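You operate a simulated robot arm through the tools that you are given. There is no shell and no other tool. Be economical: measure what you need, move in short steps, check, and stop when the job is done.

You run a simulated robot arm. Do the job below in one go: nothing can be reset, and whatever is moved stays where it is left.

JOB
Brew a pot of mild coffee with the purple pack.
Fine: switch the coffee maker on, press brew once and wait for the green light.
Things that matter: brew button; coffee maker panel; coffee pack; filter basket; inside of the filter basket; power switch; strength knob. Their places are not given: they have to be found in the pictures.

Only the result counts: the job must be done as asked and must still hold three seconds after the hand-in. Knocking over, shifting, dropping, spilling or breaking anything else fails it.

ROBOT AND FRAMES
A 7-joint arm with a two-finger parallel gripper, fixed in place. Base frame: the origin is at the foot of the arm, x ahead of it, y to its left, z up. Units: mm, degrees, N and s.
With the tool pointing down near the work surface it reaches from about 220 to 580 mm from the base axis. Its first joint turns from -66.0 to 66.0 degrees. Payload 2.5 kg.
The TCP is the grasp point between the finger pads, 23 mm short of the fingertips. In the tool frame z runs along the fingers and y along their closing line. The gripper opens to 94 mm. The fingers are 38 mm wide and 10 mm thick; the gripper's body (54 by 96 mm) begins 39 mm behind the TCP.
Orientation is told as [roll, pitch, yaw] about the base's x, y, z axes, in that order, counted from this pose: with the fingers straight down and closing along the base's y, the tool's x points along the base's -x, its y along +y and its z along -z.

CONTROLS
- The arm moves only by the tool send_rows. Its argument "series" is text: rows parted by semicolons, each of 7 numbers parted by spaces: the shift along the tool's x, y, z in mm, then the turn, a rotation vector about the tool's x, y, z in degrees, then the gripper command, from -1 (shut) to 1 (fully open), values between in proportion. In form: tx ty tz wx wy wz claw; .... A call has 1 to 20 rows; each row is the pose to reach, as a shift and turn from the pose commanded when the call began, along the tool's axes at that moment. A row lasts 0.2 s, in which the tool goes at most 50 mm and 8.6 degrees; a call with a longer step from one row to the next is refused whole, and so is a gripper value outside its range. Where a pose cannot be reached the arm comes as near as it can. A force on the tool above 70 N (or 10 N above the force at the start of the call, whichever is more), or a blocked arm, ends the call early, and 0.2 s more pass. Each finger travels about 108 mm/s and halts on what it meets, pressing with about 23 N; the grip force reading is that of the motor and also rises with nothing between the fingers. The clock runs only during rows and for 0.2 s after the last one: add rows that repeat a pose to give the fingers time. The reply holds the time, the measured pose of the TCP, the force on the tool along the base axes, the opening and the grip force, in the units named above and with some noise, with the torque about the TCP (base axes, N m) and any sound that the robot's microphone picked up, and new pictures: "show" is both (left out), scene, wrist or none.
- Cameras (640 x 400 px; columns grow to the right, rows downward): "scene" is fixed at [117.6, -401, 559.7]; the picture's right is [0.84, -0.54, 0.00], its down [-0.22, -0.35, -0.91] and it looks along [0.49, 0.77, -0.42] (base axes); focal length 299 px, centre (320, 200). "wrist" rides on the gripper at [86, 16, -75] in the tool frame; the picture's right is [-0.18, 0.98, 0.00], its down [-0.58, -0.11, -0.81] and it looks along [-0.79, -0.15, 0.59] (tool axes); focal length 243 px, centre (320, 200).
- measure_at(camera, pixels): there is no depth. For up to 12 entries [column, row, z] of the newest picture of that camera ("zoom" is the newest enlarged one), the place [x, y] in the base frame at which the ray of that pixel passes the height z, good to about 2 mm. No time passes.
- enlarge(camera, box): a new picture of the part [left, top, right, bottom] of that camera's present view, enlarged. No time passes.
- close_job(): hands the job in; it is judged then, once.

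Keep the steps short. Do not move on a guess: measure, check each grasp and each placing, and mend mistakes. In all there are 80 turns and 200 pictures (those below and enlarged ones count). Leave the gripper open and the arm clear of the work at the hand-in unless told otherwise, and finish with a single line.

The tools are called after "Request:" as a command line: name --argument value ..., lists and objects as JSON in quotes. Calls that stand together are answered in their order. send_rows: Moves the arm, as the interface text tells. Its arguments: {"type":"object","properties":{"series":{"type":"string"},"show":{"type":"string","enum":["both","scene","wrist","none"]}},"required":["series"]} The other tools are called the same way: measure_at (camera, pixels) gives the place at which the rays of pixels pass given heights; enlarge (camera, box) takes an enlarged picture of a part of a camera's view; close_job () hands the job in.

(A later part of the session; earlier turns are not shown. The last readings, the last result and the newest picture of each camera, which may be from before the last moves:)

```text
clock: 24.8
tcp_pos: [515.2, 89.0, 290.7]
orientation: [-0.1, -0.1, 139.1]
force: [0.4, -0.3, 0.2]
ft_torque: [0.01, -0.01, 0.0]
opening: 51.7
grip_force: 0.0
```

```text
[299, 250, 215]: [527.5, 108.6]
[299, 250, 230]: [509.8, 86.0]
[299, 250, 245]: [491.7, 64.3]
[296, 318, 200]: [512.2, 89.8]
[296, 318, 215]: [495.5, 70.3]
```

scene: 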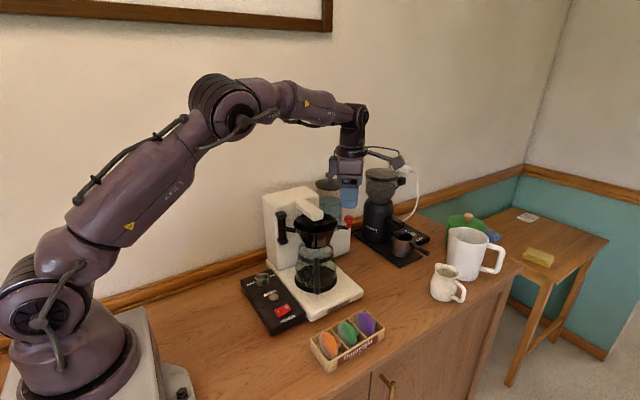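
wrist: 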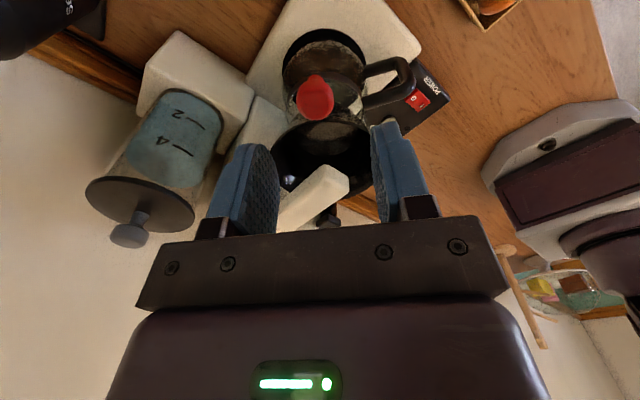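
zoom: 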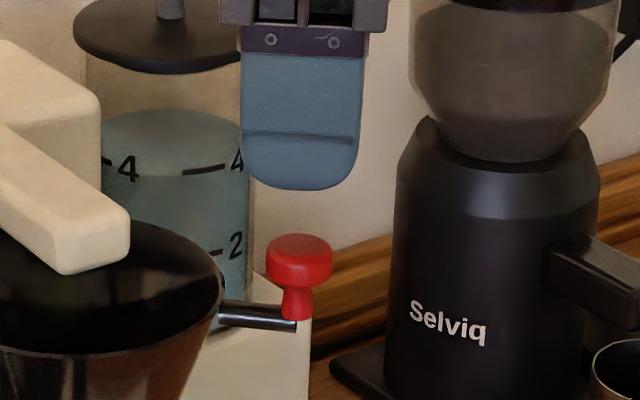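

The cap centre is about (518, 89) with its top near z 228. I'll go down to TCP z 228, so the tips stay above the rod, and close.

Request:
send_rows --series "1.5 -1.3 20 0 0 0 0.1;1.5 -1.3 40 0 0 0 0.1;1.5 -1.3 55 0 0 0 0.1;1.5 -1.3 62 0 0 0 0.1;1.5 -1.3 62 0 0 0 -0.6;1.5 -1.3 62 0 0 0 -0.6;1.5 -1.3 62 0 0 0 -0.6"

Request:
enlarge --camera "scene" --box '[304, 180, 400, 240]'

```text
clock: 26.4
tcp_pos: [516.8, 89.7, 230.3]
orientation: [0.0, 0.1, 139.0]
force: [-0.4, 1.2, -0.3]
ft_torque: [-0.09, -0.18, -0.09]
opening: 22.8
grip_force: 45.0
```

scene: 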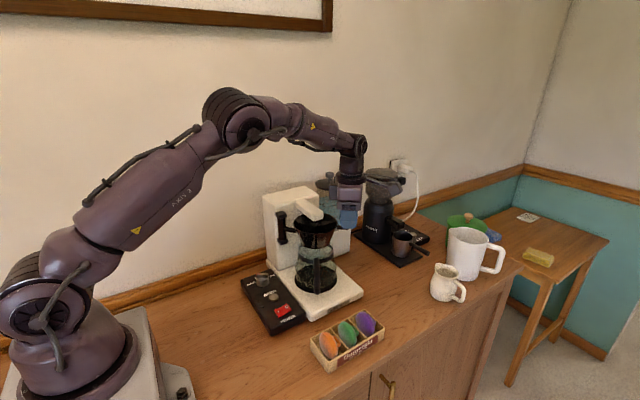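
wrist: 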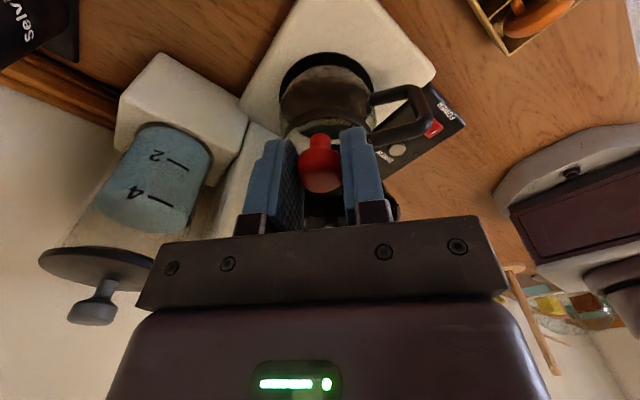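

```text
6.67 times, centred on (352, 210) of scene
```

zoom: 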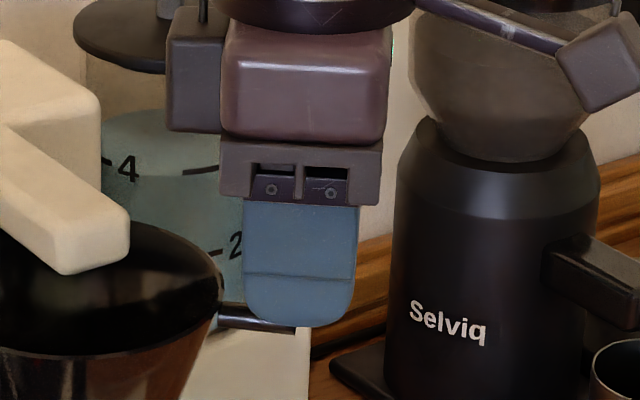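

The cap is gripped at 22.8 mm and centred. I'll pull it along the arc around the hinge, clockwise, first 10° as a test.

Request:
send_rows --series "-0.2 7.1 0 0 0 2.5 -0.6;-0.6 14.2 0 0 0 5 -0.6;-1.4 21.3 0 0 0 7.5 -0.6;-2.5 28.3 0 0 0 10 -0.6;-2.5 28.3 0 0 0 10 -0.6" --show "scene"

Request:
enlarge --camera "scene" --box '[264, 180, 376, 250]'

```text
clock: 27.6
tcp_pos: [495.3, 73.1, 229.4]
orientation: [0.0, -0.4, 129.0]
force: [-11.9, 19.0, 3.4]
ft_torque: [-0.13, -0.09, 0.05]
opening: 23.2
grip_force: 44.9
```

scene: 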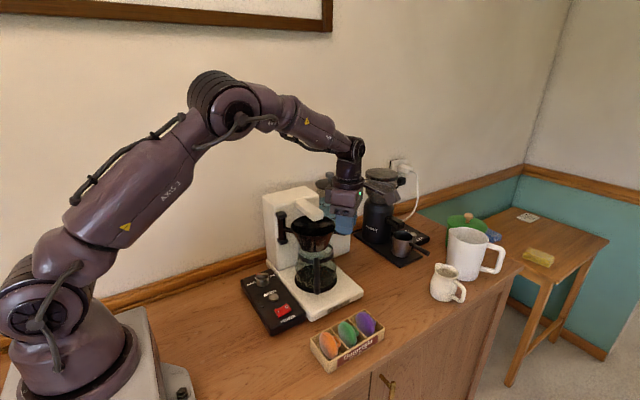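

```text
5.71 times, centred on (320, 215) of scene
```

zoom: 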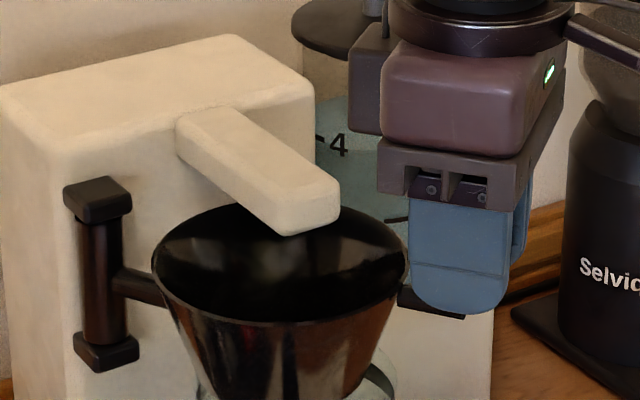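

The basket swings out. The inward force of about 22 N shows that the real arc is a bit tighter, so I'll correct the arc centre to about (405, 203) and go on another 10°.

Request:
send_rows --series "-3.2 -0.8 0 0 0 0 -0.6;-4.8 13 0 0 0 5 -0.6;-6.2 20 0 0 0 7.5 -0.6;-7.6 26.4 0 0 0 10 -0.6;-7.6 26.4 0 0 0 10 -0.6" --show "none"

```text
clock: 28.8
tcp_pos: [470.5, 58.5, 229.5]
orientation: [0.1, 0.0, 119.0]
force: [-5.4, 6.9, -4.1]
ft_torque: [-0.47, -0.22, 0.16]
opening: 23.1
grip_force: 44.4
```

The force is small now, so the arc fits. I'll continue another 30°.

Request:
send_rows --series "-1.2 15.2 0 0 0 5 -0.6;-4.1 28.9 0 0 0 10 -0.6;-8.4 42.5 0 0 0 15 -0.6;-13.8 55.5 0 0 0 20 -0.6;-20.3 68 0 0 0 25 -0.6;-27.6 80 0 0 0 30 -0.6;-27.6 80 0 0 0 30 -0.6"

Request:
enlarge --camera "scene" --box '[264, 180, 376, 250]'

```text
clock: 30.4
tcp_pos: [388.9, 45.2, 229.7]
orientation: [-0.2, 0.1, 88.8]
force: [0.0, 2.3, 12.9]
ft_torque: [0.69, 0.04, -0.01]
opening: 23.2
grip_force: 45.0
```

scene: 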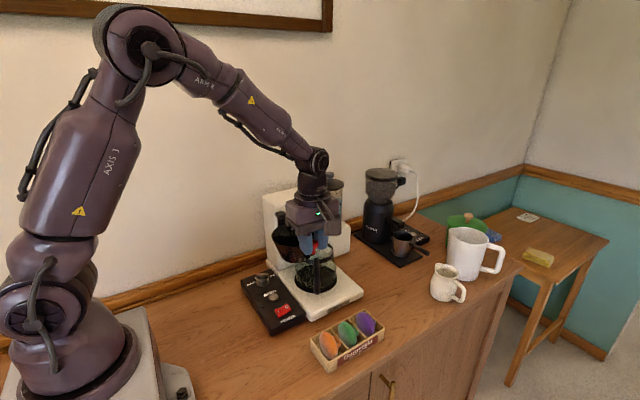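
wrist: 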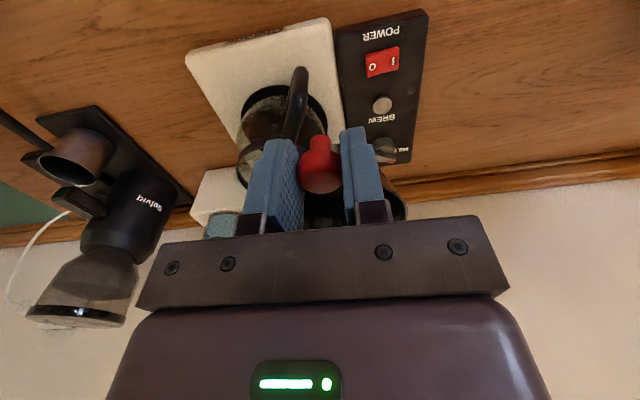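

```text
5.71 times, centred on (320, 215) of scene
```

zoom: 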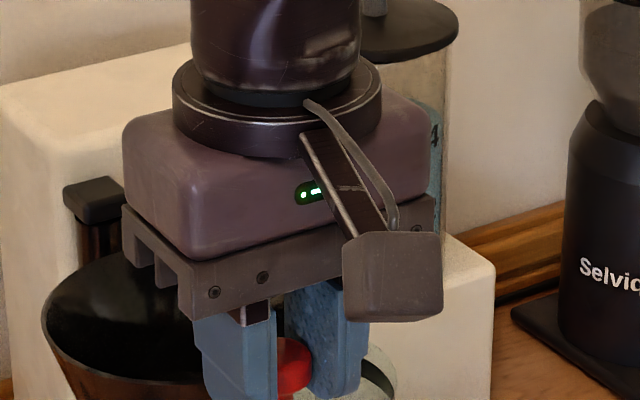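

The basket has swung out and the knob is now at (389, 45). I'll open the fingers, lift straight up, and back off to see the basket interior.

Request:
send_rows --series "0 0 0 0 0 0 0.1;0 0 0 0 0 0 0.1;0 0 -20 0 0 0 0.1;0 0 -60 0 0 0 0.1;0 0 -100 0 0 0 1;30 0 -140 0 0 0 1;65 -10 -155 0 0 0 1;100 -20 -155 0 0 0 1;100 -20 -155 0 0 0 1"

Request:
enlarge --camera "scene" --box '[256, 180, 368, 250]'

Request:
enlarge --camera "wrist" --box '[240, 60, 400, 180]'

```text
clock: 32.4
tcp_pos: [404.5, -56.2, 381.7]
orientation: [0.0, 0.0, 89.1]
force: [-0.3, -0.8, 0.3]
ft_torque: [0.02, 0.0, 0.01]
opening: 94.0
grip_force: 0.1
```

scene: 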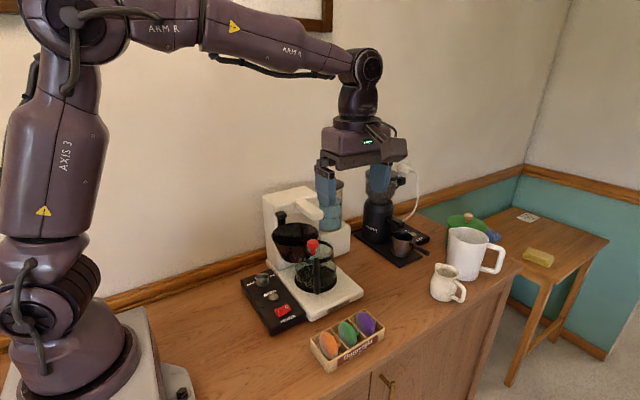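
wrist: 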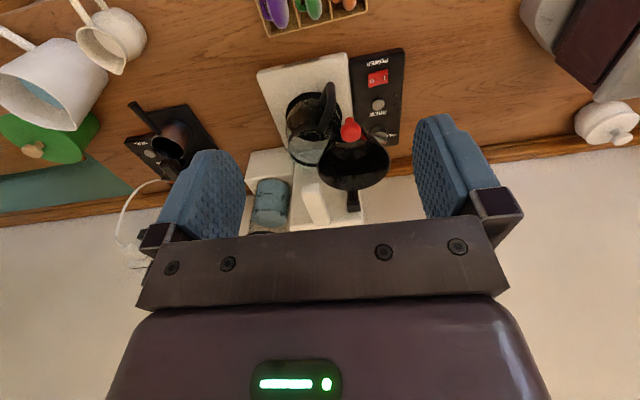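

```text
5.71 times, centred on (312, 215) of scene
```

zoom: 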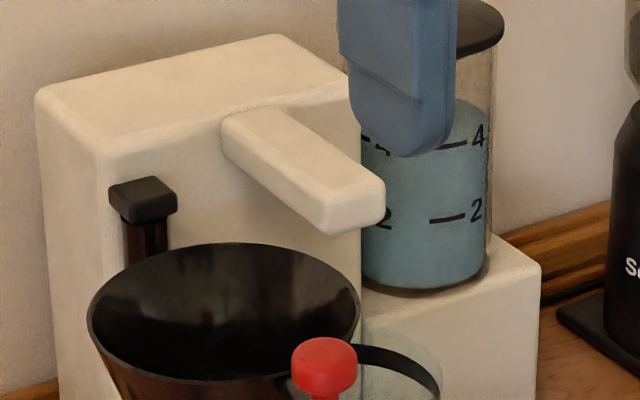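

```text
3.33 times, centred on (320, 120) of wrist
```

zoom: 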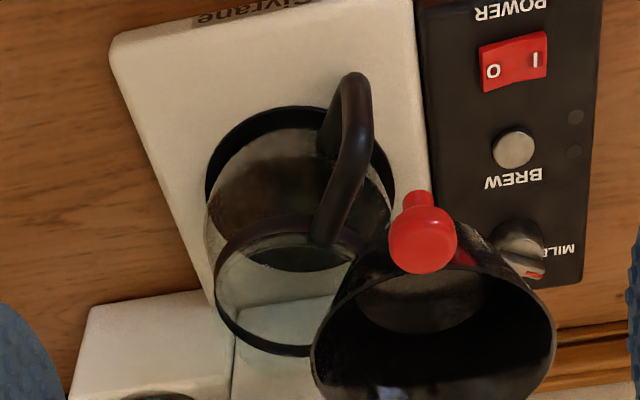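

I'll measure the rim centre, and enlarge the tray for the grasp.

Request:
measure_at --camera "scene" --pixels '[[295.2, 233.9, 200], [295.2, 233.9, 215], [271.4, 234, 205], [319, 234, 205], [295, 222.5, 205], [311.5, 253, 150]]'

Request:
measure_at --camera "wrist" --pixels '[[354, 164, 200], [354, 164, 215], [318, 164, 205], [390, 164, 205], [354, 141, 205], [354, 190, 205]]'

Request:
enlarge --camera "wrist" --box '[250, 0, 378, 80]'

```text
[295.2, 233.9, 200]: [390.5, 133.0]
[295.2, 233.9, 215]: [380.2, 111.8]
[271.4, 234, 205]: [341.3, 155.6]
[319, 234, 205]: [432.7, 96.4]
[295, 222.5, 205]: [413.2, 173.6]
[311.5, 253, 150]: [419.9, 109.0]
```

```text
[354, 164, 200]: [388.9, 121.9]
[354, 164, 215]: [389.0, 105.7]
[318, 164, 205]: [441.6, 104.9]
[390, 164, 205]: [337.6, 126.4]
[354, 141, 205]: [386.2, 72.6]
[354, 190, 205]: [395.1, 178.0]
```

```text
5.00 times, centred on (314, 40) of wrist
```

zoom: 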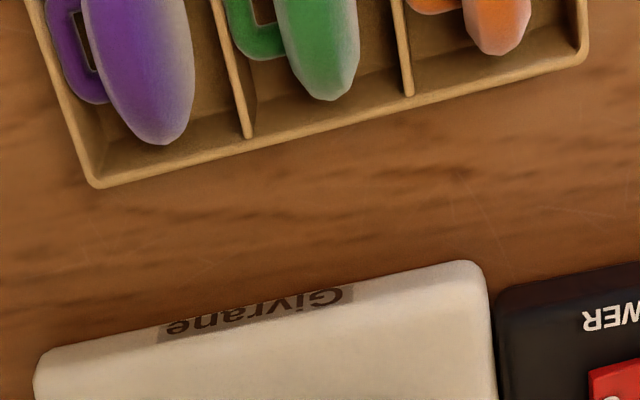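

The rim centre is about (389, 122, 203) with radius ~53. Now I'll hover over the purple pod at (470, -40) with yaw 90 and the gripper at about 45 mm.

Request:
send_rows --series "-4 -20 40 0 0 0 0.5;-8 -40 80 0 0 0 0;-12 -55 120 0 0 0 0;-16 -66 165 0 0 0 0;-16 -66 205 0 0 0 -0.05;-16 -66 232 0 0 -2 -0.05;-16 -66 232 0 0 -2 -0.05"

Request:
enlarge --camera "scene" --box '[307, 280, 403, 360]'

Request:
enlarge --camera "wrist" --box '[240, 40, 400, 180]'

```text
clock: 34.0
tcp_pos: [472.6, -39.3, 151.1]
orientation: [0.0, 0.0, 91.0]
force: [0.8, 0.7, -0.6]
ft_torque: [-0.02, 0.01, -0.01]
opening: 44.8
grip_force: 0.0
```

scene: 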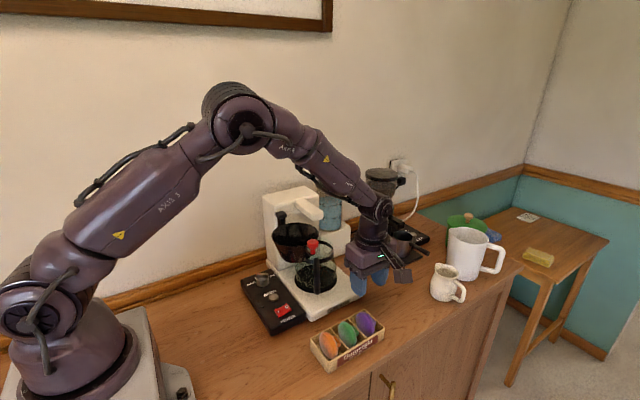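
wrist: 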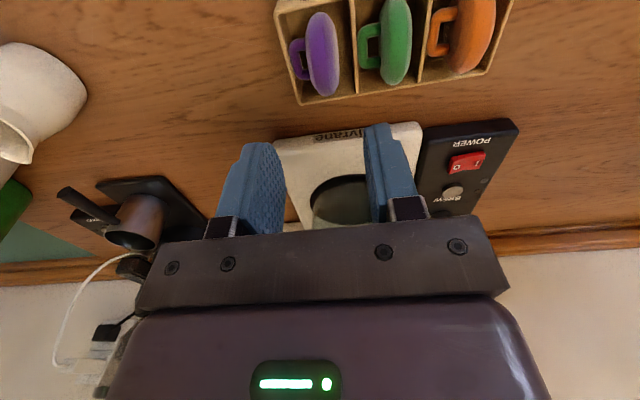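

```text
5.00 times, centred on (355, 320) of scene
```

zoom: 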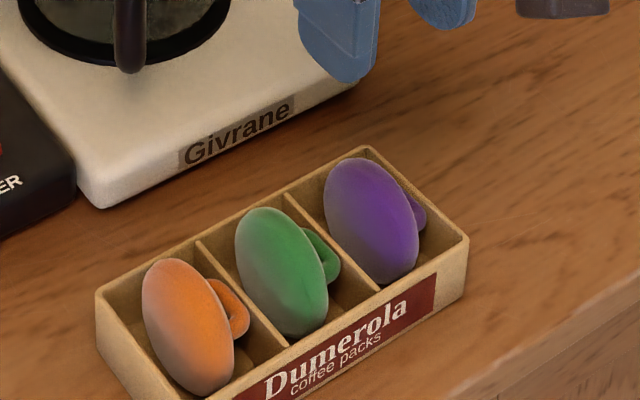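

```text
2.86 times, centred on (320, 110) of wrist
```

zoom: 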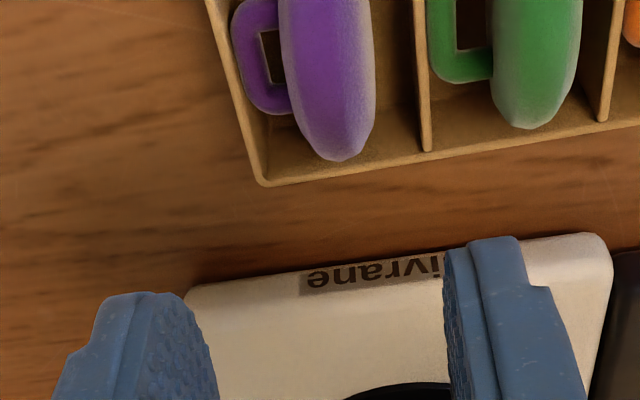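

Request:
measure_at --camera "wrist" --pixels '[[306.5, 55, 31], [339, 55, 31], [316, 12, 31], [328, 97, 31], [300, 105, 30], [357, 93, 30], [289, 50, 22], [289, 50, 32], [320, 55, 58], [383, 50, 31], [298, 38, 26], [300, 78, 26]]'

Request:
measure_at --camera "zoom" --pixels '[[340, 160, 31]]'

Request:
measure_at --camera "scene" --pixels '[[376, 323, 22], [376, 323, 32], [363, 312, 50], [363, 312, 60]]'

```text
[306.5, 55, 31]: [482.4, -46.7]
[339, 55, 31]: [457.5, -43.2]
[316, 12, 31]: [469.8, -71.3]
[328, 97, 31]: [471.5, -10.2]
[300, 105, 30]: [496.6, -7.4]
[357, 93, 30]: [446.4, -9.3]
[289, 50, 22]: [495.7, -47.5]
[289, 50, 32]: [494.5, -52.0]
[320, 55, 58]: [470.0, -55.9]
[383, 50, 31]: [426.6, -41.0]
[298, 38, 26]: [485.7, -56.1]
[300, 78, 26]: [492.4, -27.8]
```

```text
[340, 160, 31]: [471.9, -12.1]
```

```text
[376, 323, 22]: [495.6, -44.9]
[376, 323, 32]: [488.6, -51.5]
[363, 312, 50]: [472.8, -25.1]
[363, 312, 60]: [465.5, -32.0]
```

The pod centre is about (470, -41), 26 mm thick, with its top near z 60 and the loop at z≈22–25. I'll go down with the tips at z≈34, just above the loop and tray edge, then close.

Request:
send_rows --series "1.7 2.6 30 0 0 0 -0.08;1.7 2.6 60 0 0 0 -0.08;1.7 2.6 80 0 0 0 -0.08;1.7 2.6 94 0 0 0 -0.08;1.7 2.6 94 0 0 0 -0.08"

Request:
enlarge --camera "scene" --box '[307, 280, 403, 360]'

```text
clock: 35.2
tcp_pos: [469.9, -41.9, 59.2]
orientation: [0.0, 0.0, 91.0]
force: [0.2, 0.6, 0.3]
ft_torque: [-0.01, 0.02, -0.03]
opening: 43.1
grip_force: 0.0
```

scene: 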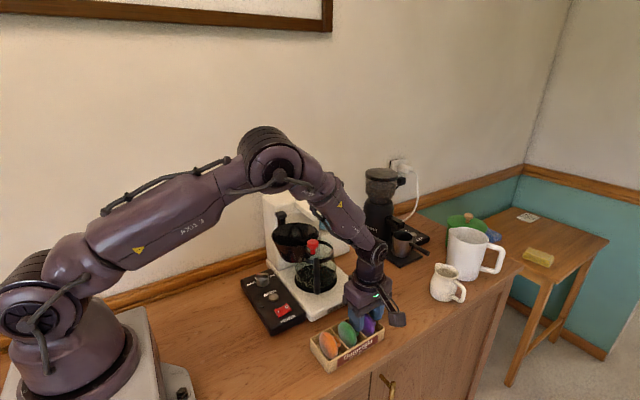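
wrist: 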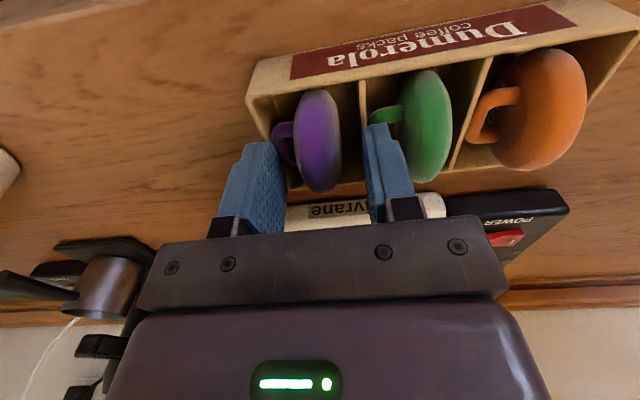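

```text
5.00 times, centred on (355, 320) of scene
```

zoom: 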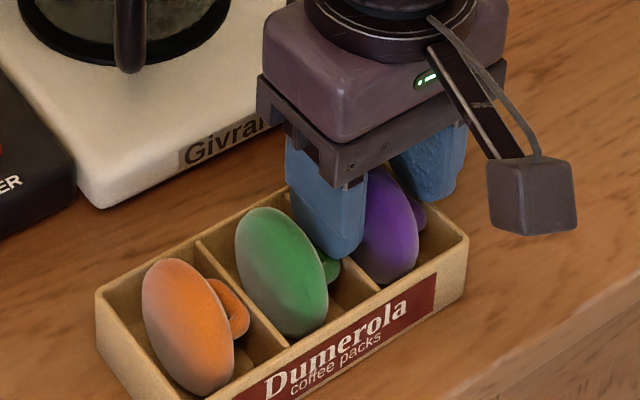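

The pod sits between the fingers. I'll lower 2 mm more and close.

Request:
send_rows --series "0 0 2 0 0 0 -0.08;0 0 2 0 0 0 -0.6;0 0 2 0 0 0 -0.6;0 0 2 0 0 0 -0.6" --show "wrist"

Request:
enlarge --camera "scene" --box '[307, 280, 403, 360]'

```text
clock: 36.2
tcp_pos: [469.8, -41.6, 56.5]
orientation: [0.1, 0.0, 91.1]
force: [0.6, -0.2, 2.8]
ft_torque: [-0.01, -0.03, -0.04]
opening: 19.4
grip_force: 1.0
```

wrist: 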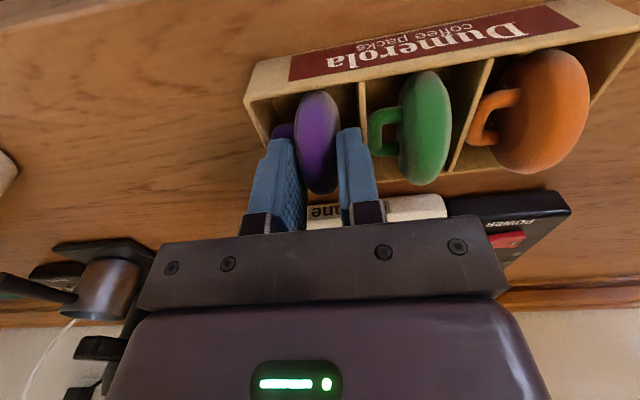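

```text
5.00 times, centred on (355, 320) of scene
```

zoom: 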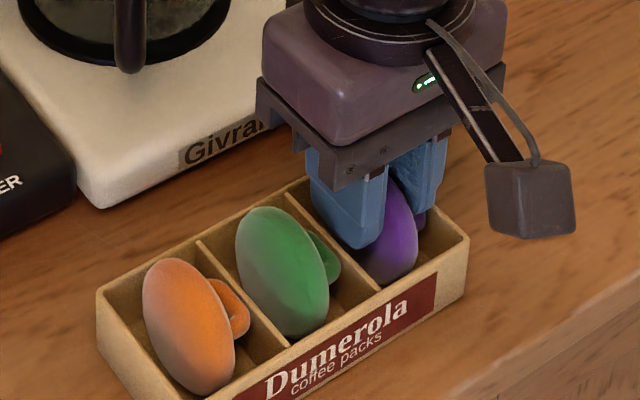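

The opening of 19.4 is only my commanded width, so the fingers are not squeezing yet. I'll command them fully shut; the force is limited.

Request:
send_rows --series "0 0 0 0 0 0 -1;0 0 0 0 0 0 -1;0 0 0 0 0 0 -1" --show "wrist"

Request:
enlarge --camera "scene" --box '[307, 280, 403, 360]'

```text
clock: 37.0
tcp_pos: [469.4, -41.2, 55.6]
orientation: [-0.1, 0.0, 91.1]
force: [-1.5, -0.4, 5.9]
ft_torque: [0.0, 0.11, -0.02]
opening: 17.7
grip_force: 22.8
```

wrist: 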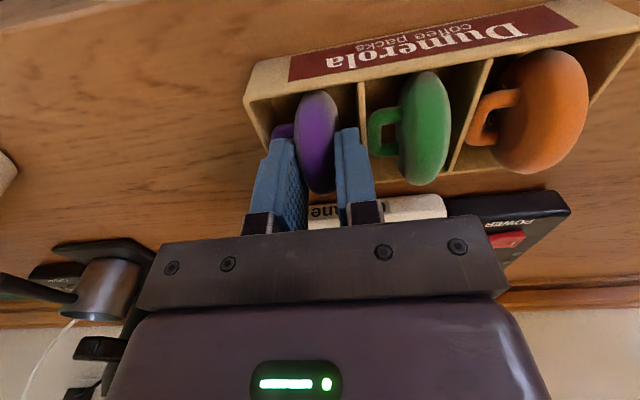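

```text
5.00 times, centred on (355, 320) of scene
```

zoom: 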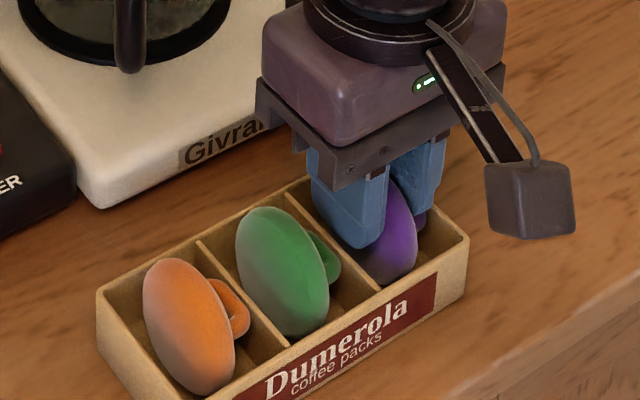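

It is gripped at 17.7 mm with 22.8 N. I'll lift gently 20 mm and check that it comes along.

Request:
send_rows --series "0 0 -5 0 0 0 -1;0 0 -10 0 0 0 -1;0 0 -15 0 0 0 -1;0 0 -20 0 0 0 -1" --show "wrist"

Request:
enlarge --camera "scene" --box '[307, 280, 403, 360]'

```text
clock: 38.0
tcp_pos: [469.1, -41.0, 76.4]
orientation: [0.0, 0.0, 91.0]
force: [-0.3, -0.5, -0.6]
ft_torque: [-0.01, 0.0, -0.02]
opening: 17.3
grip_force: 22.8
```

wrist: 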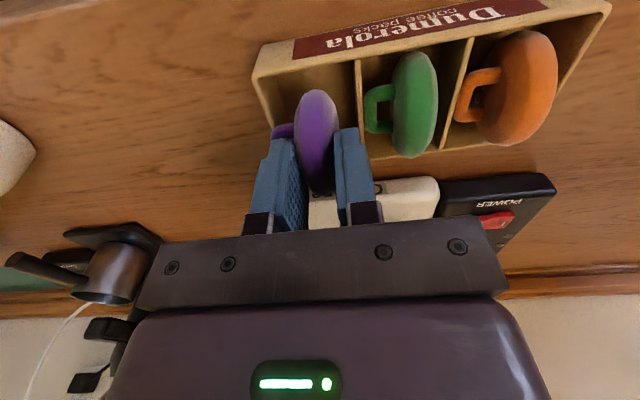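

```text
5.00 times, centred on (355, 320) of scene
```

zoom: 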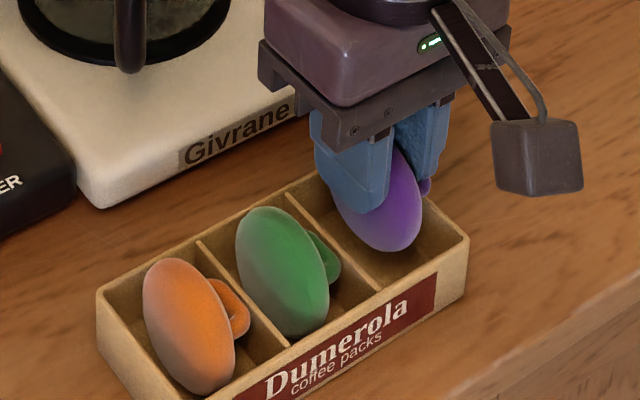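

The pod is lifted and holds firmly. I'll raise it to z≈310 and carry it slowly above the basket.

Request:
send_rows --series "0 0 -25 0 0 0 -1;0 0 -55 0 0 0 -1;0 0 -85 0 0 0 -1;0 0 -115 0 0 0 -1;0 0 -145 0 0 0 -1;0 0 -175 0 0 0 -1;0 0 -205 0 0 0 -1;0 0 -235 0 0 0 -1;-25 12 -235 0 0 0 -1;-50 25 -235 0 0 0 -1;-75 37 -235 0 0 0 -1;-100 50 -235 0 0 0 -1;-125 62 -235 0 0 0 -1;-145 72 -235 0 0 0 -1;-161 79 -235 0 0 0 -1;-161 79 -235 0 0 0 -1"

Request:
enlarge --camera "scene" --box '[240, 170, 368, 250]'

Request:
enlarge --camera "wrist" --box '[240, 100, 400, 230]'

```text
clock: 41.4
tcp_pos: [388.2, 117.2, 311.9]
orientation: [0.0, 0.0, 91.0]
force: [0.0, 0.1, -0.4]
ft_torque: [0.01, 0.0, 0.03]
opening: 17.2
grip_force: 23.5
```

scene: 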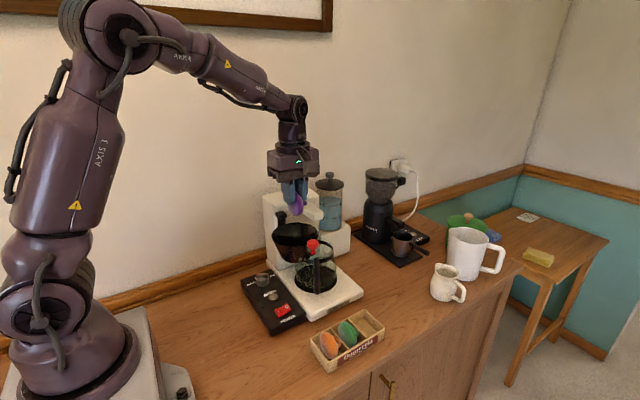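
wrist: 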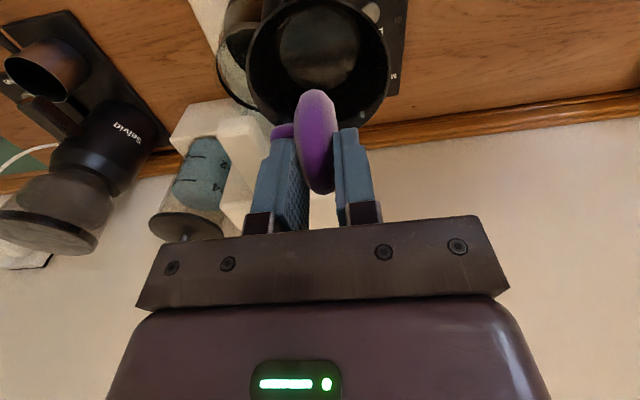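

```text
5.00 times, centred on (304, 210) of scene
```

zoom: 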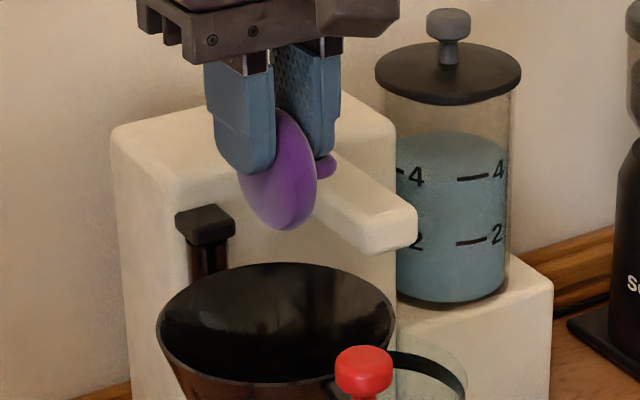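

```text
3.08 times, centred on (320, 165) of wrist
```

zoom: 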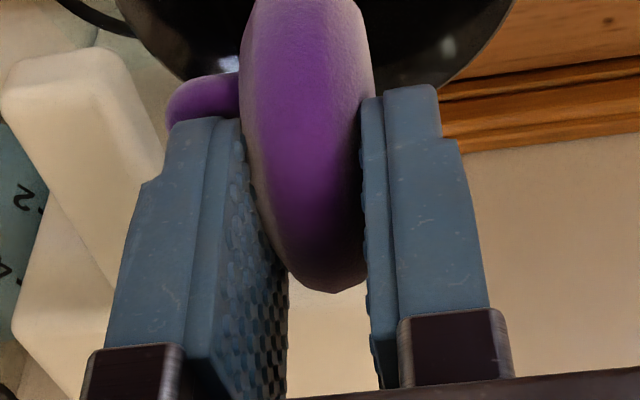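

The pod is directly above. I'll check the rim centre from this view and the spout's left edge.

Request:
measure_at --camera "wrist" --pixels '[[247, 60, 203], [391, 60, 203], [320, 130, 203], [278, 50, 150], [363, 45, 150], [322, 10, 150], [322, 82, 150], [236, 170, 240], [258, 160, 240]]'

Request:
measure_at --camera "scene" --pixels '[[312, 260, 203]]'

```text
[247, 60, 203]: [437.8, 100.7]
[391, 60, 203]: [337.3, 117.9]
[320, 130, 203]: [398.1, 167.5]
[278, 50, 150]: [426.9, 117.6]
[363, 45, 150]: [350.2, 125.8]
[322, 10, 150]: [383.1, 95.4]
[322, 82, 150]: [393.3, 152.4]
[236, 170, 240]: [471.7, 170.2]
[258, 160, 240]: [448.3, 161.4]
```

```text
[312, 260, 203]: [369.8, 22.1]
```

The rim centre is (388, 117) and the floor is about 70 mm across, so the pod is well centred. I'll lower it in stages.

Request:
send_rows --series "0 0 25 0 0 0 -1;0 0 50 0 0 0 -1;0 0 70 0 0 0 -1;0 0 85 0 0 0 -1;0 0 92 0 0 0 -1;0 0 97 0 0 0 -1"

Request:
enlarge --camera "scene" --box '[240, 170, 368, 250]'

```text
clock: 42.8
tcp_pos: [390.2, 118.3, 214.1]
orientation: [0.1, 0.0, 91.1]
force: [-0.5, 0.3, 0.0]
ft_torque: [0.02, 0.02, -0.02]
opening: 16.9
grip_force: 22.6
```

scene: 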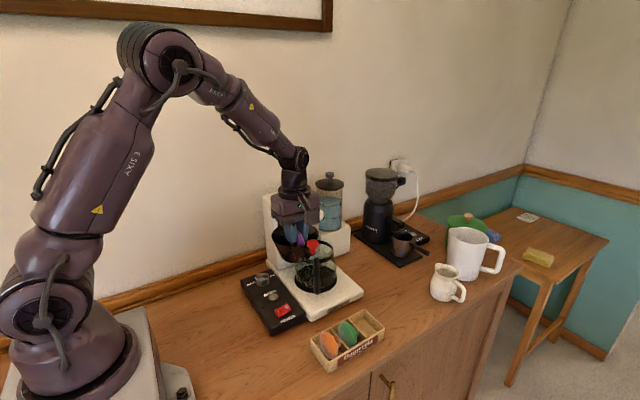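
wrist: 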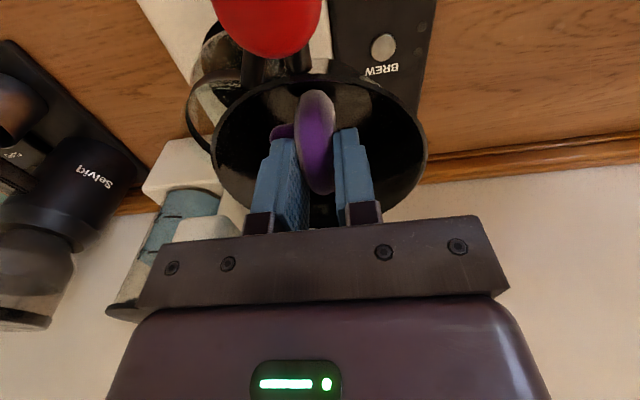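

```text
5.00 times, centred on (304, 210) of scene
```

zoom: 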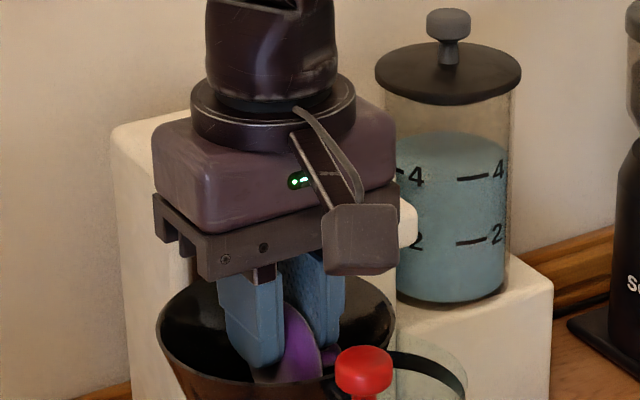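

The pod is inside the basket without contact yet. I'll lower in small steps to feel the floor.

Request:
send_rows --series "0 0 3 0 0 0 -1;0 0 6 0 0 0 -1;0 0 9 0 0 0 -1;0 0 12 0 0 0 -1" --show "none"

```text
clock: 43.8
tcp_pos: [388.9, 117.8, 205.2]
orientation: [-0.2, -0.1, 91.0]
force: [-0.4, -1.2, 13.3]
ft_torque: [-0.1, 0.02, 0.02]
opening: 17.1
grip_force: 23.1
```

The pod touches the floor (13 N). I'll ease up 2 mm, open to about 42 mm, and look.

Request:
send_rows --series "0 0 -3 0 0 0 -1;0 0 -3 0 0 0 -0.3;0 0 -3 0 0 0 -0.1;0 0 -3 0 0 0 -0.1;0 0 -3 0 0 0 -0.1"

```text
clock: 45.0
tcp_pos: [390.1, 118.3, 207.1]
orientation: [0.1, 0.0, 91.0]
force: [0.4, -0.9, -0.5]
ft_torque: [-0.01, 0.01, -0.01]
opening: 42.4
grip_force: 0.0
```

scene: 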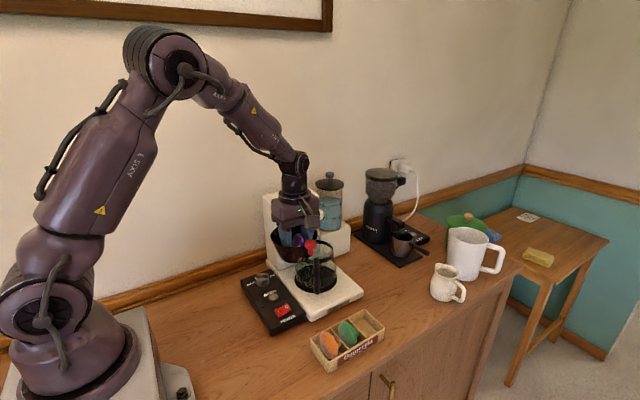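
wrist: 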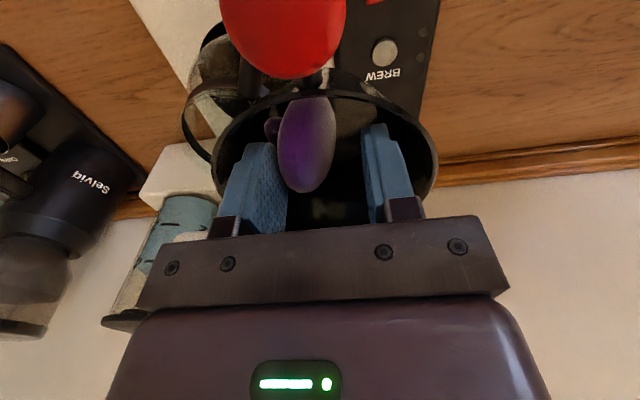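

Released; the pod is leaning towards the +x side. I'll lift straight up and inspect.

Request:
send_rows --series "0 0 -15 0 0 0 -0.1;0 0 -35 0 0 0 -0.1;0 0 -65 0 0 0 0.1;0 0 -100 0 0 0 0.1;20 0 -140 0 0 0 0.1;60 0 -160 0 0 0 0.1;100 0 -160 0 0 0 0.1;100 0 -160 0 0 0 0.1"

Request:
enlarge --camera "scene" --box '[256, 190, 352, 250]'

Request:
enlarge --camera "wrist" --box '[260, 60, 420, 180]'

```text
clock: 46.8
tcp_pos: [389.9, 15.8, 365.5]
orientation: [-0.1, 0.0, 91.1]
force: [0.5, -0.2, -0.2]
ft_torque: [0.01, -0.01, 0.01]
opening: 52.1
grip_force: 0.1
```

scene: 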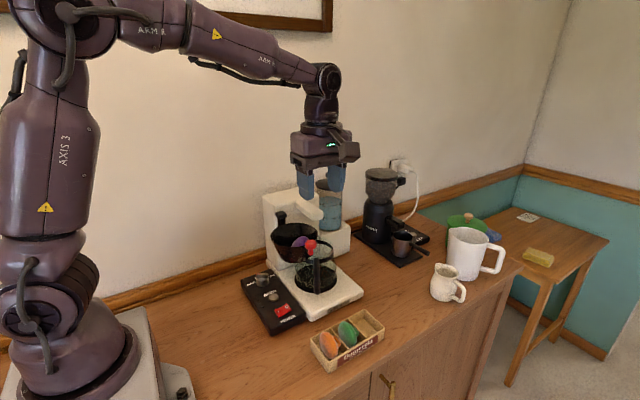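
wrist: 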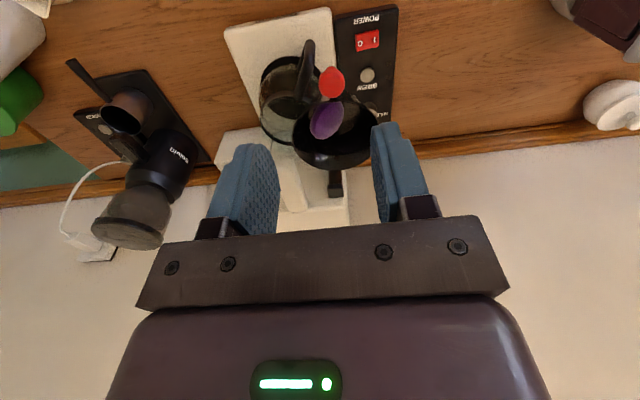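

```text
6.67 times, centred on (304, 220) of scene
```

zoom: 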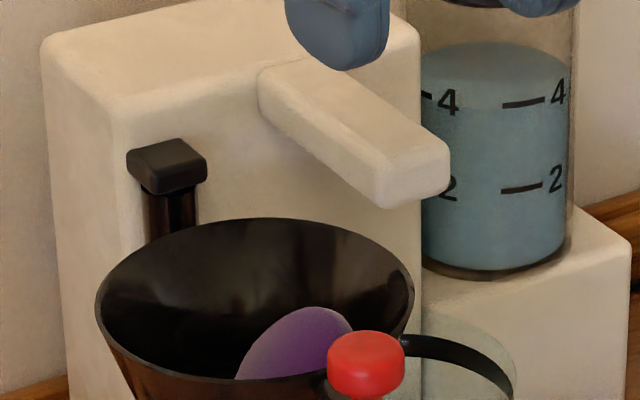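

```text
3.33 times, centred on (340, 120) of wrist
```

zoom: 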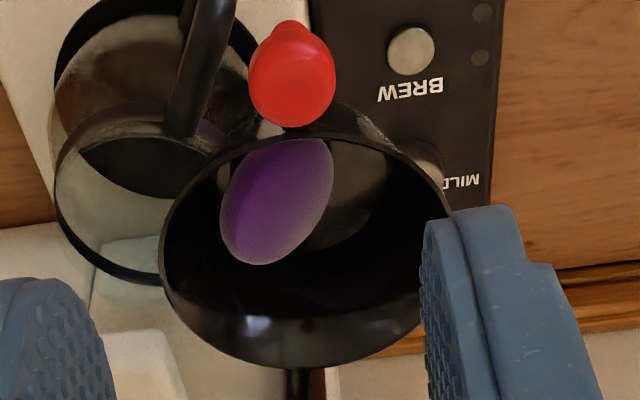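

The pod lies inside the basket, below the rim. Fitting the recorded points gives the arc: centre (404, 206), radius 161.7, knob angle from -95.4° back to -45.9°. I'll regrip the red knob at (389, 45, 230).

Request:
send_rows --series "-15 0.4 30 0 0 0 0.1;-29.4 0.4 65 0 0 0 0.1;-29.4 0.4 95 0 0 0 0.1;-29.4 0.4 120 0 0 0 0.1;-29.4 0.4 135.5 0 0 0 0.1;-29.4 0.4 135.5 0 0 0 -0.6;-29.4 0.4 135.5 0 0 0 -0.6;-29.4 0.4 135.5 0 0 0 -0.6" --show "wrist"

```text
clock: 48.6
tcp_pos: [389.0, 47.7, 228.8]
orientation: [0.1, -0.1, 91.0]
force: [-0.4, -0.3, -4.0]
ft_torque: [-0.38, -0.06, -0.07]
opening: 23.0
grip_force: 45.3
```

wrist: 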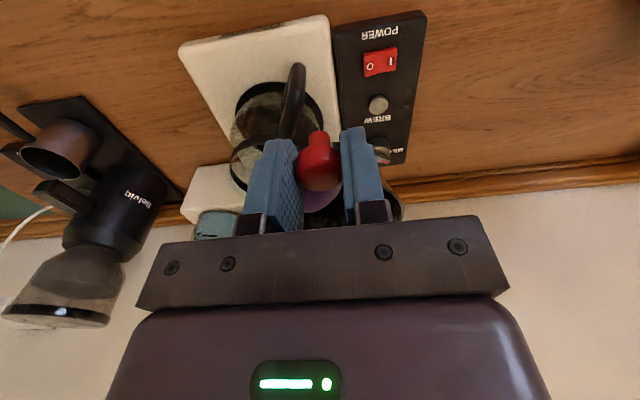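

The knob is gripped at 23 mm. I'll swing the basket back along the arc, first 35°.

Request:
send_rows --series "0.6 -7 0 0 0 -2.5 -0.6;0.9 -14 0 0 0 -5 -0.6;0.7 -27.9 0 0 0 -10 -0.6;-0.8 -41.8 0 0 0 -15 -0.6;-3.6 -55.5 0 0 0 -20 -0.6;-7.4 -68.9 0 0 0 -25 -0.6;-12.4 -81.9 0 0 0 -30 -0.6;-18.6 -94.4 0 0 0 -35 -0.6;-18.6 -94.4 0 0 0 -35 -0.6" --show "scene"

```text
clock: 50.6
tcp_pos: [482.9, 68.8, 230.0]
orientation: [0.1, -0.1, 126.2]
force: [-3.0, 8.2, -6.9]
ft_torque: [0.73, 0.5, -0.16]
opening: 23.1
grip_force: 44.9
```

scene: 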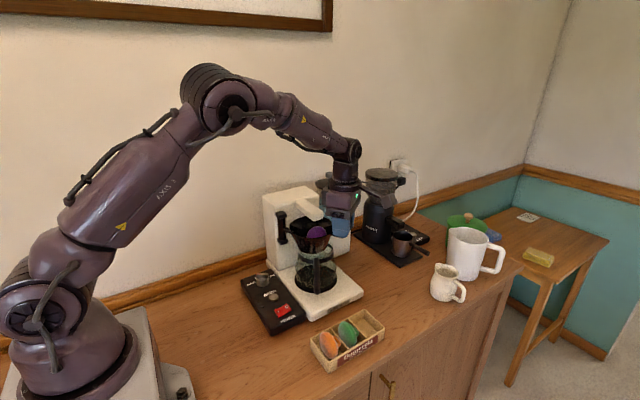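

Request:
enlarge --camera "scene" --box '[272, 190, 368, 250]'

```text
6.67 times, centred on (320, 220) of scene
```

zoom: 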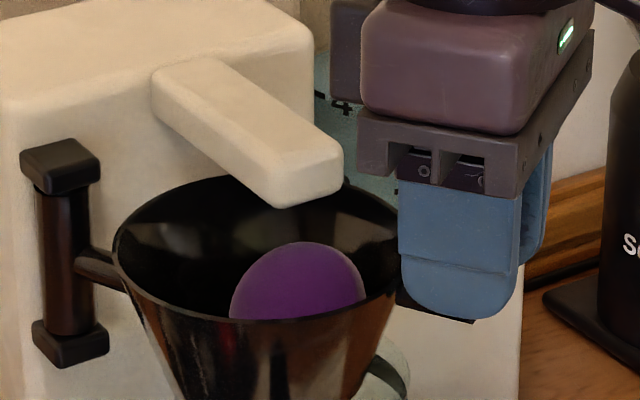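

The pod stays inside. I'll finish the swing to the closed position.

Request:
send_rows --series "1 -14 0 0 0 -5 -0.6;0.7 -27.9 0 0 0 -10 -0.6;0.1 -35 0 0 0 -12.5 -0.6;-0.6 -40.3 0 0 0 -14 -0.6;-0.8 -42 0 0 0 -14 -0.6;-0.8 -42 0 0 0 -14 -0.6" --show "none"

Request:
enlarge --camera "scene" --box '[264, 180, 376, 250]'

```text
clock: 52.0
tcp_pos: [516.4, 91.5, 229.8]
orientation: [0.1, 0.0, 140.1]
force: [-3.9, 2.7, -10.9]
ft_torque: [-0.03, 0.14, 0.17]
opening: 23.0
grip_force: 45.1
```

```text
5.71 times, centred on (320, 215) of scene
```

zoom: 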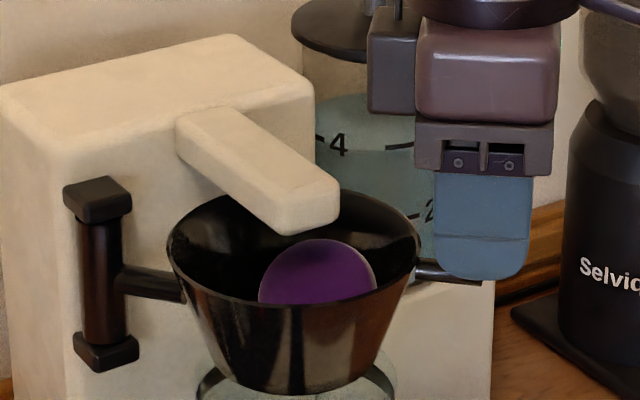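

The basket rim is exactly where it was at the start (168–421 in the zoom). I'll open, lift clear and back off, then check once more.

Request:
send_rows --series "-0.8 -42 0 0 0 -14 0.1;0 0 0 0 0 0 0.1" --show "none"

```text
refused: row 1 steps farther than a row can; nothing moved
```

That series held leftover values and was refused, so nothing moved. Here is the correct one: open in place, then lift.

Request:
send_rows --series "0 0 0 0 0 0 0.1;0 0 0 0 0 0 0.1;0 0 -20 0 0 0 0.1;0 0 -55 0 0 0 0.1;0 0 -95 0 0 0 0.1;0 0 -130 0 0 0 0.1;0 0 -130 0 0 0 0.1" --show "scene"

Request:
enlarge --camera "scene" --box '[264, 180, 376, 250]'

```text
clock: 53.6
tcp_pos: [515.6, 92.8, 361.1]
orientation: [0.0, 0.1, 140.1]
force: [-0.3, 0.7, 0.2]
ft_torque: [0.01, 0.01, 0.02]
opening: 51.7
grip_force: 0.0
```

scene: 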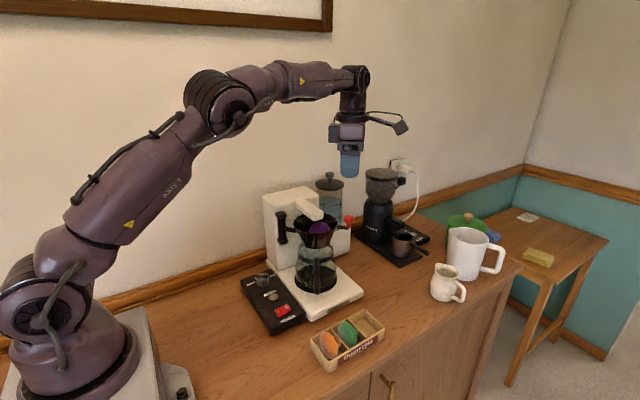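

```text
5.71 times, centred on (320, 215) of scene
```

zoom: 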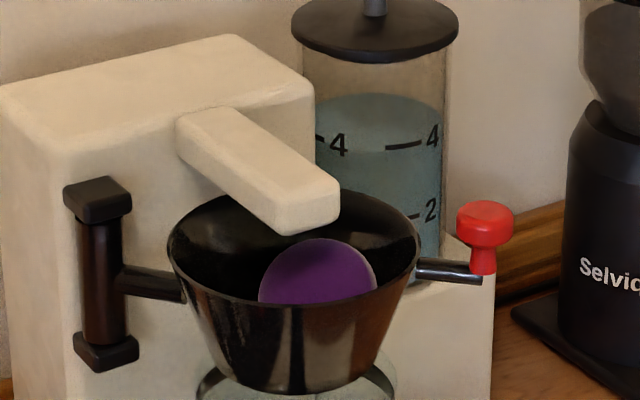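

Everything matches the closed state, with the purple pack inside. Now brew: I'll move high over to (331, 141), turn to yaw 90, close the fingers, and descend to z≈95.

Request:
send_rows --series "-25 12 0 0 0 7 0;-50 24 0 0 0 14 -0.5;-75 36 0 0 0 21 -1;-100 48 0 0 0 28 -1;-125 60 0 0 0 36 -1;-150 71 0 0 0 43 -1;-172.4 81.8 0 0 0 50 -1;-172.4 81.8 40 0 0 50 -1;-172.4 81.8 80 0 0 50 -1;-172.4 81.8 120 0 0 50 -1;-172.4 81.8 160 0 0 50 -1;-172.4 81.8 200 0 0 50 -1;-172.4 81.8 240 0 0 50 -1;-172.4 81.8 266 0 0 50 -1;-172.4 81.8 266 0 0 50 -1"

Request:
enlarge --camera "scene" --box '[240, 260, 320, 310]'

Request:
enlarge --camera "wrist" --box '[220, 80, 420, 200]'

```text
clock: 56.8
tcp_pos: [332.2, 139.9, 93.5]
orientation: [-0.1, 0.0, 90.1]
force: [0.6, 0.2, 0.4]
ft_torque: [0.01, -0.01, -0.01]
opening: 0.2
grip_force: 22.8
```

scene: 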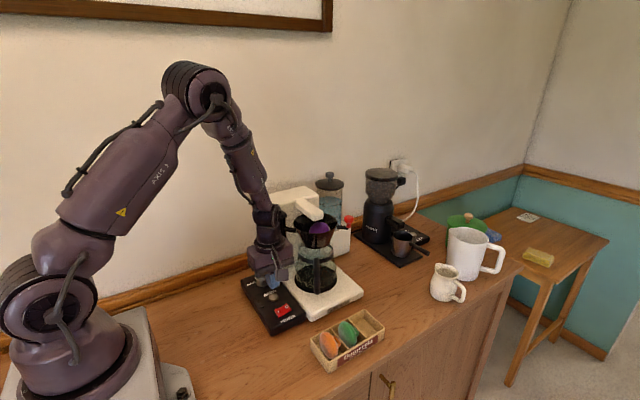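
wrist: 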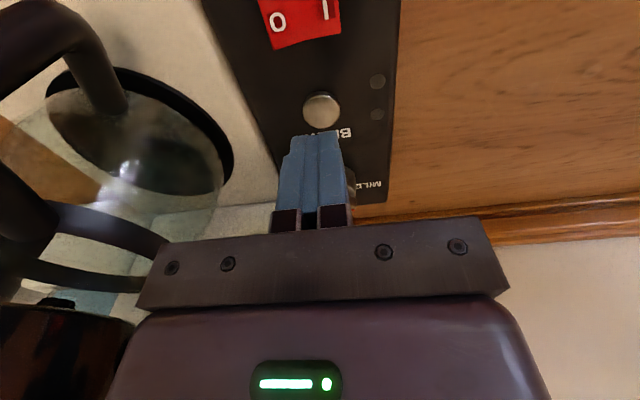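

```text
8.00 times, centred on (280, 285) of scene
```

zoom: 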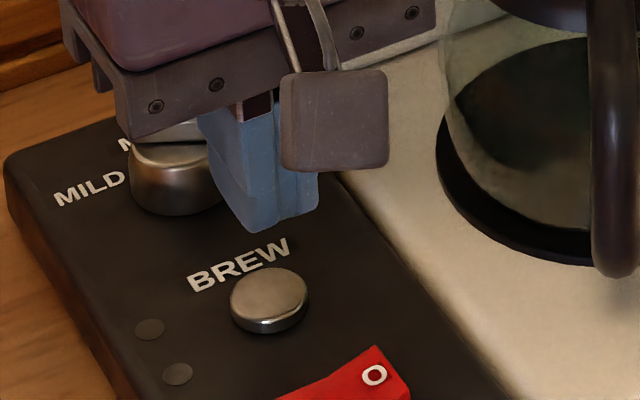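

```text
3.20 times, centred on (320, 140) of wrist
```

zoom: 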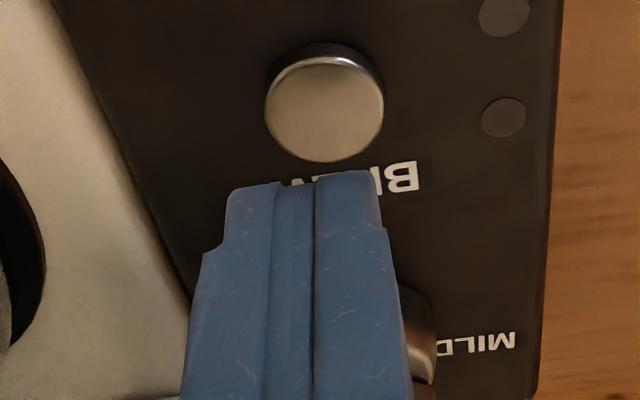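

Request:
measure_at --camera "wrist" --pixels '[[322, 109, 34], [322, 109, 38], [322, 109, 30]]'

Request:
measure_at --camera "scene" --pixels '[[273.6, 296.9, 34], [273.6, 296.9, 30]]'

```text
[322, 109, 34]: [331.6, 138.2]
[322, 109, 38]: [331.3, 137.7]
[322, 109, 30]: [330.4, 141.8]
```

```text
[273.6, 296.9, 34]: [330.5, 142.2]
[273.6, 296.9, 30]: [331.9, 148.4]
```

The fingertip is centred over the brew button at (331, 139.5, ~36). I'll press down gradually, once.

Request:
send_rows --series "0 0 18 0 0 0 -1;0 0 28 0 0 0 -1;0 0 32 0 0 0 -1;0 0 35 0 0 0 -1;0 0 37 0 0 0 -1" --show "none"

Request:
enlarge --camera "scene" --box '[240, 260, 320, 310]'

```text
clock: 58.0
tcp_pos: [331.9, 140.7, 57.4]
orientation: [-0.1, -0.1, 90.2]
force: [-1.4, -0.2, 1.7]
ft_torque: [-0.02, 0.05, 0.02]
opening: 0.0
grip_force: 22.9
heard: click
```

```text
8.00 times, centred on (280, 285) of scene
```

zoom: 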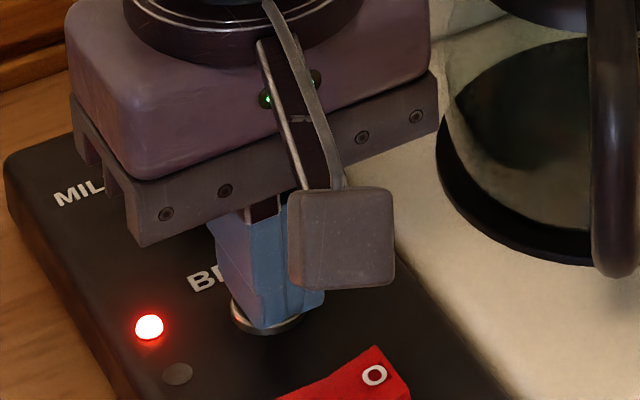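

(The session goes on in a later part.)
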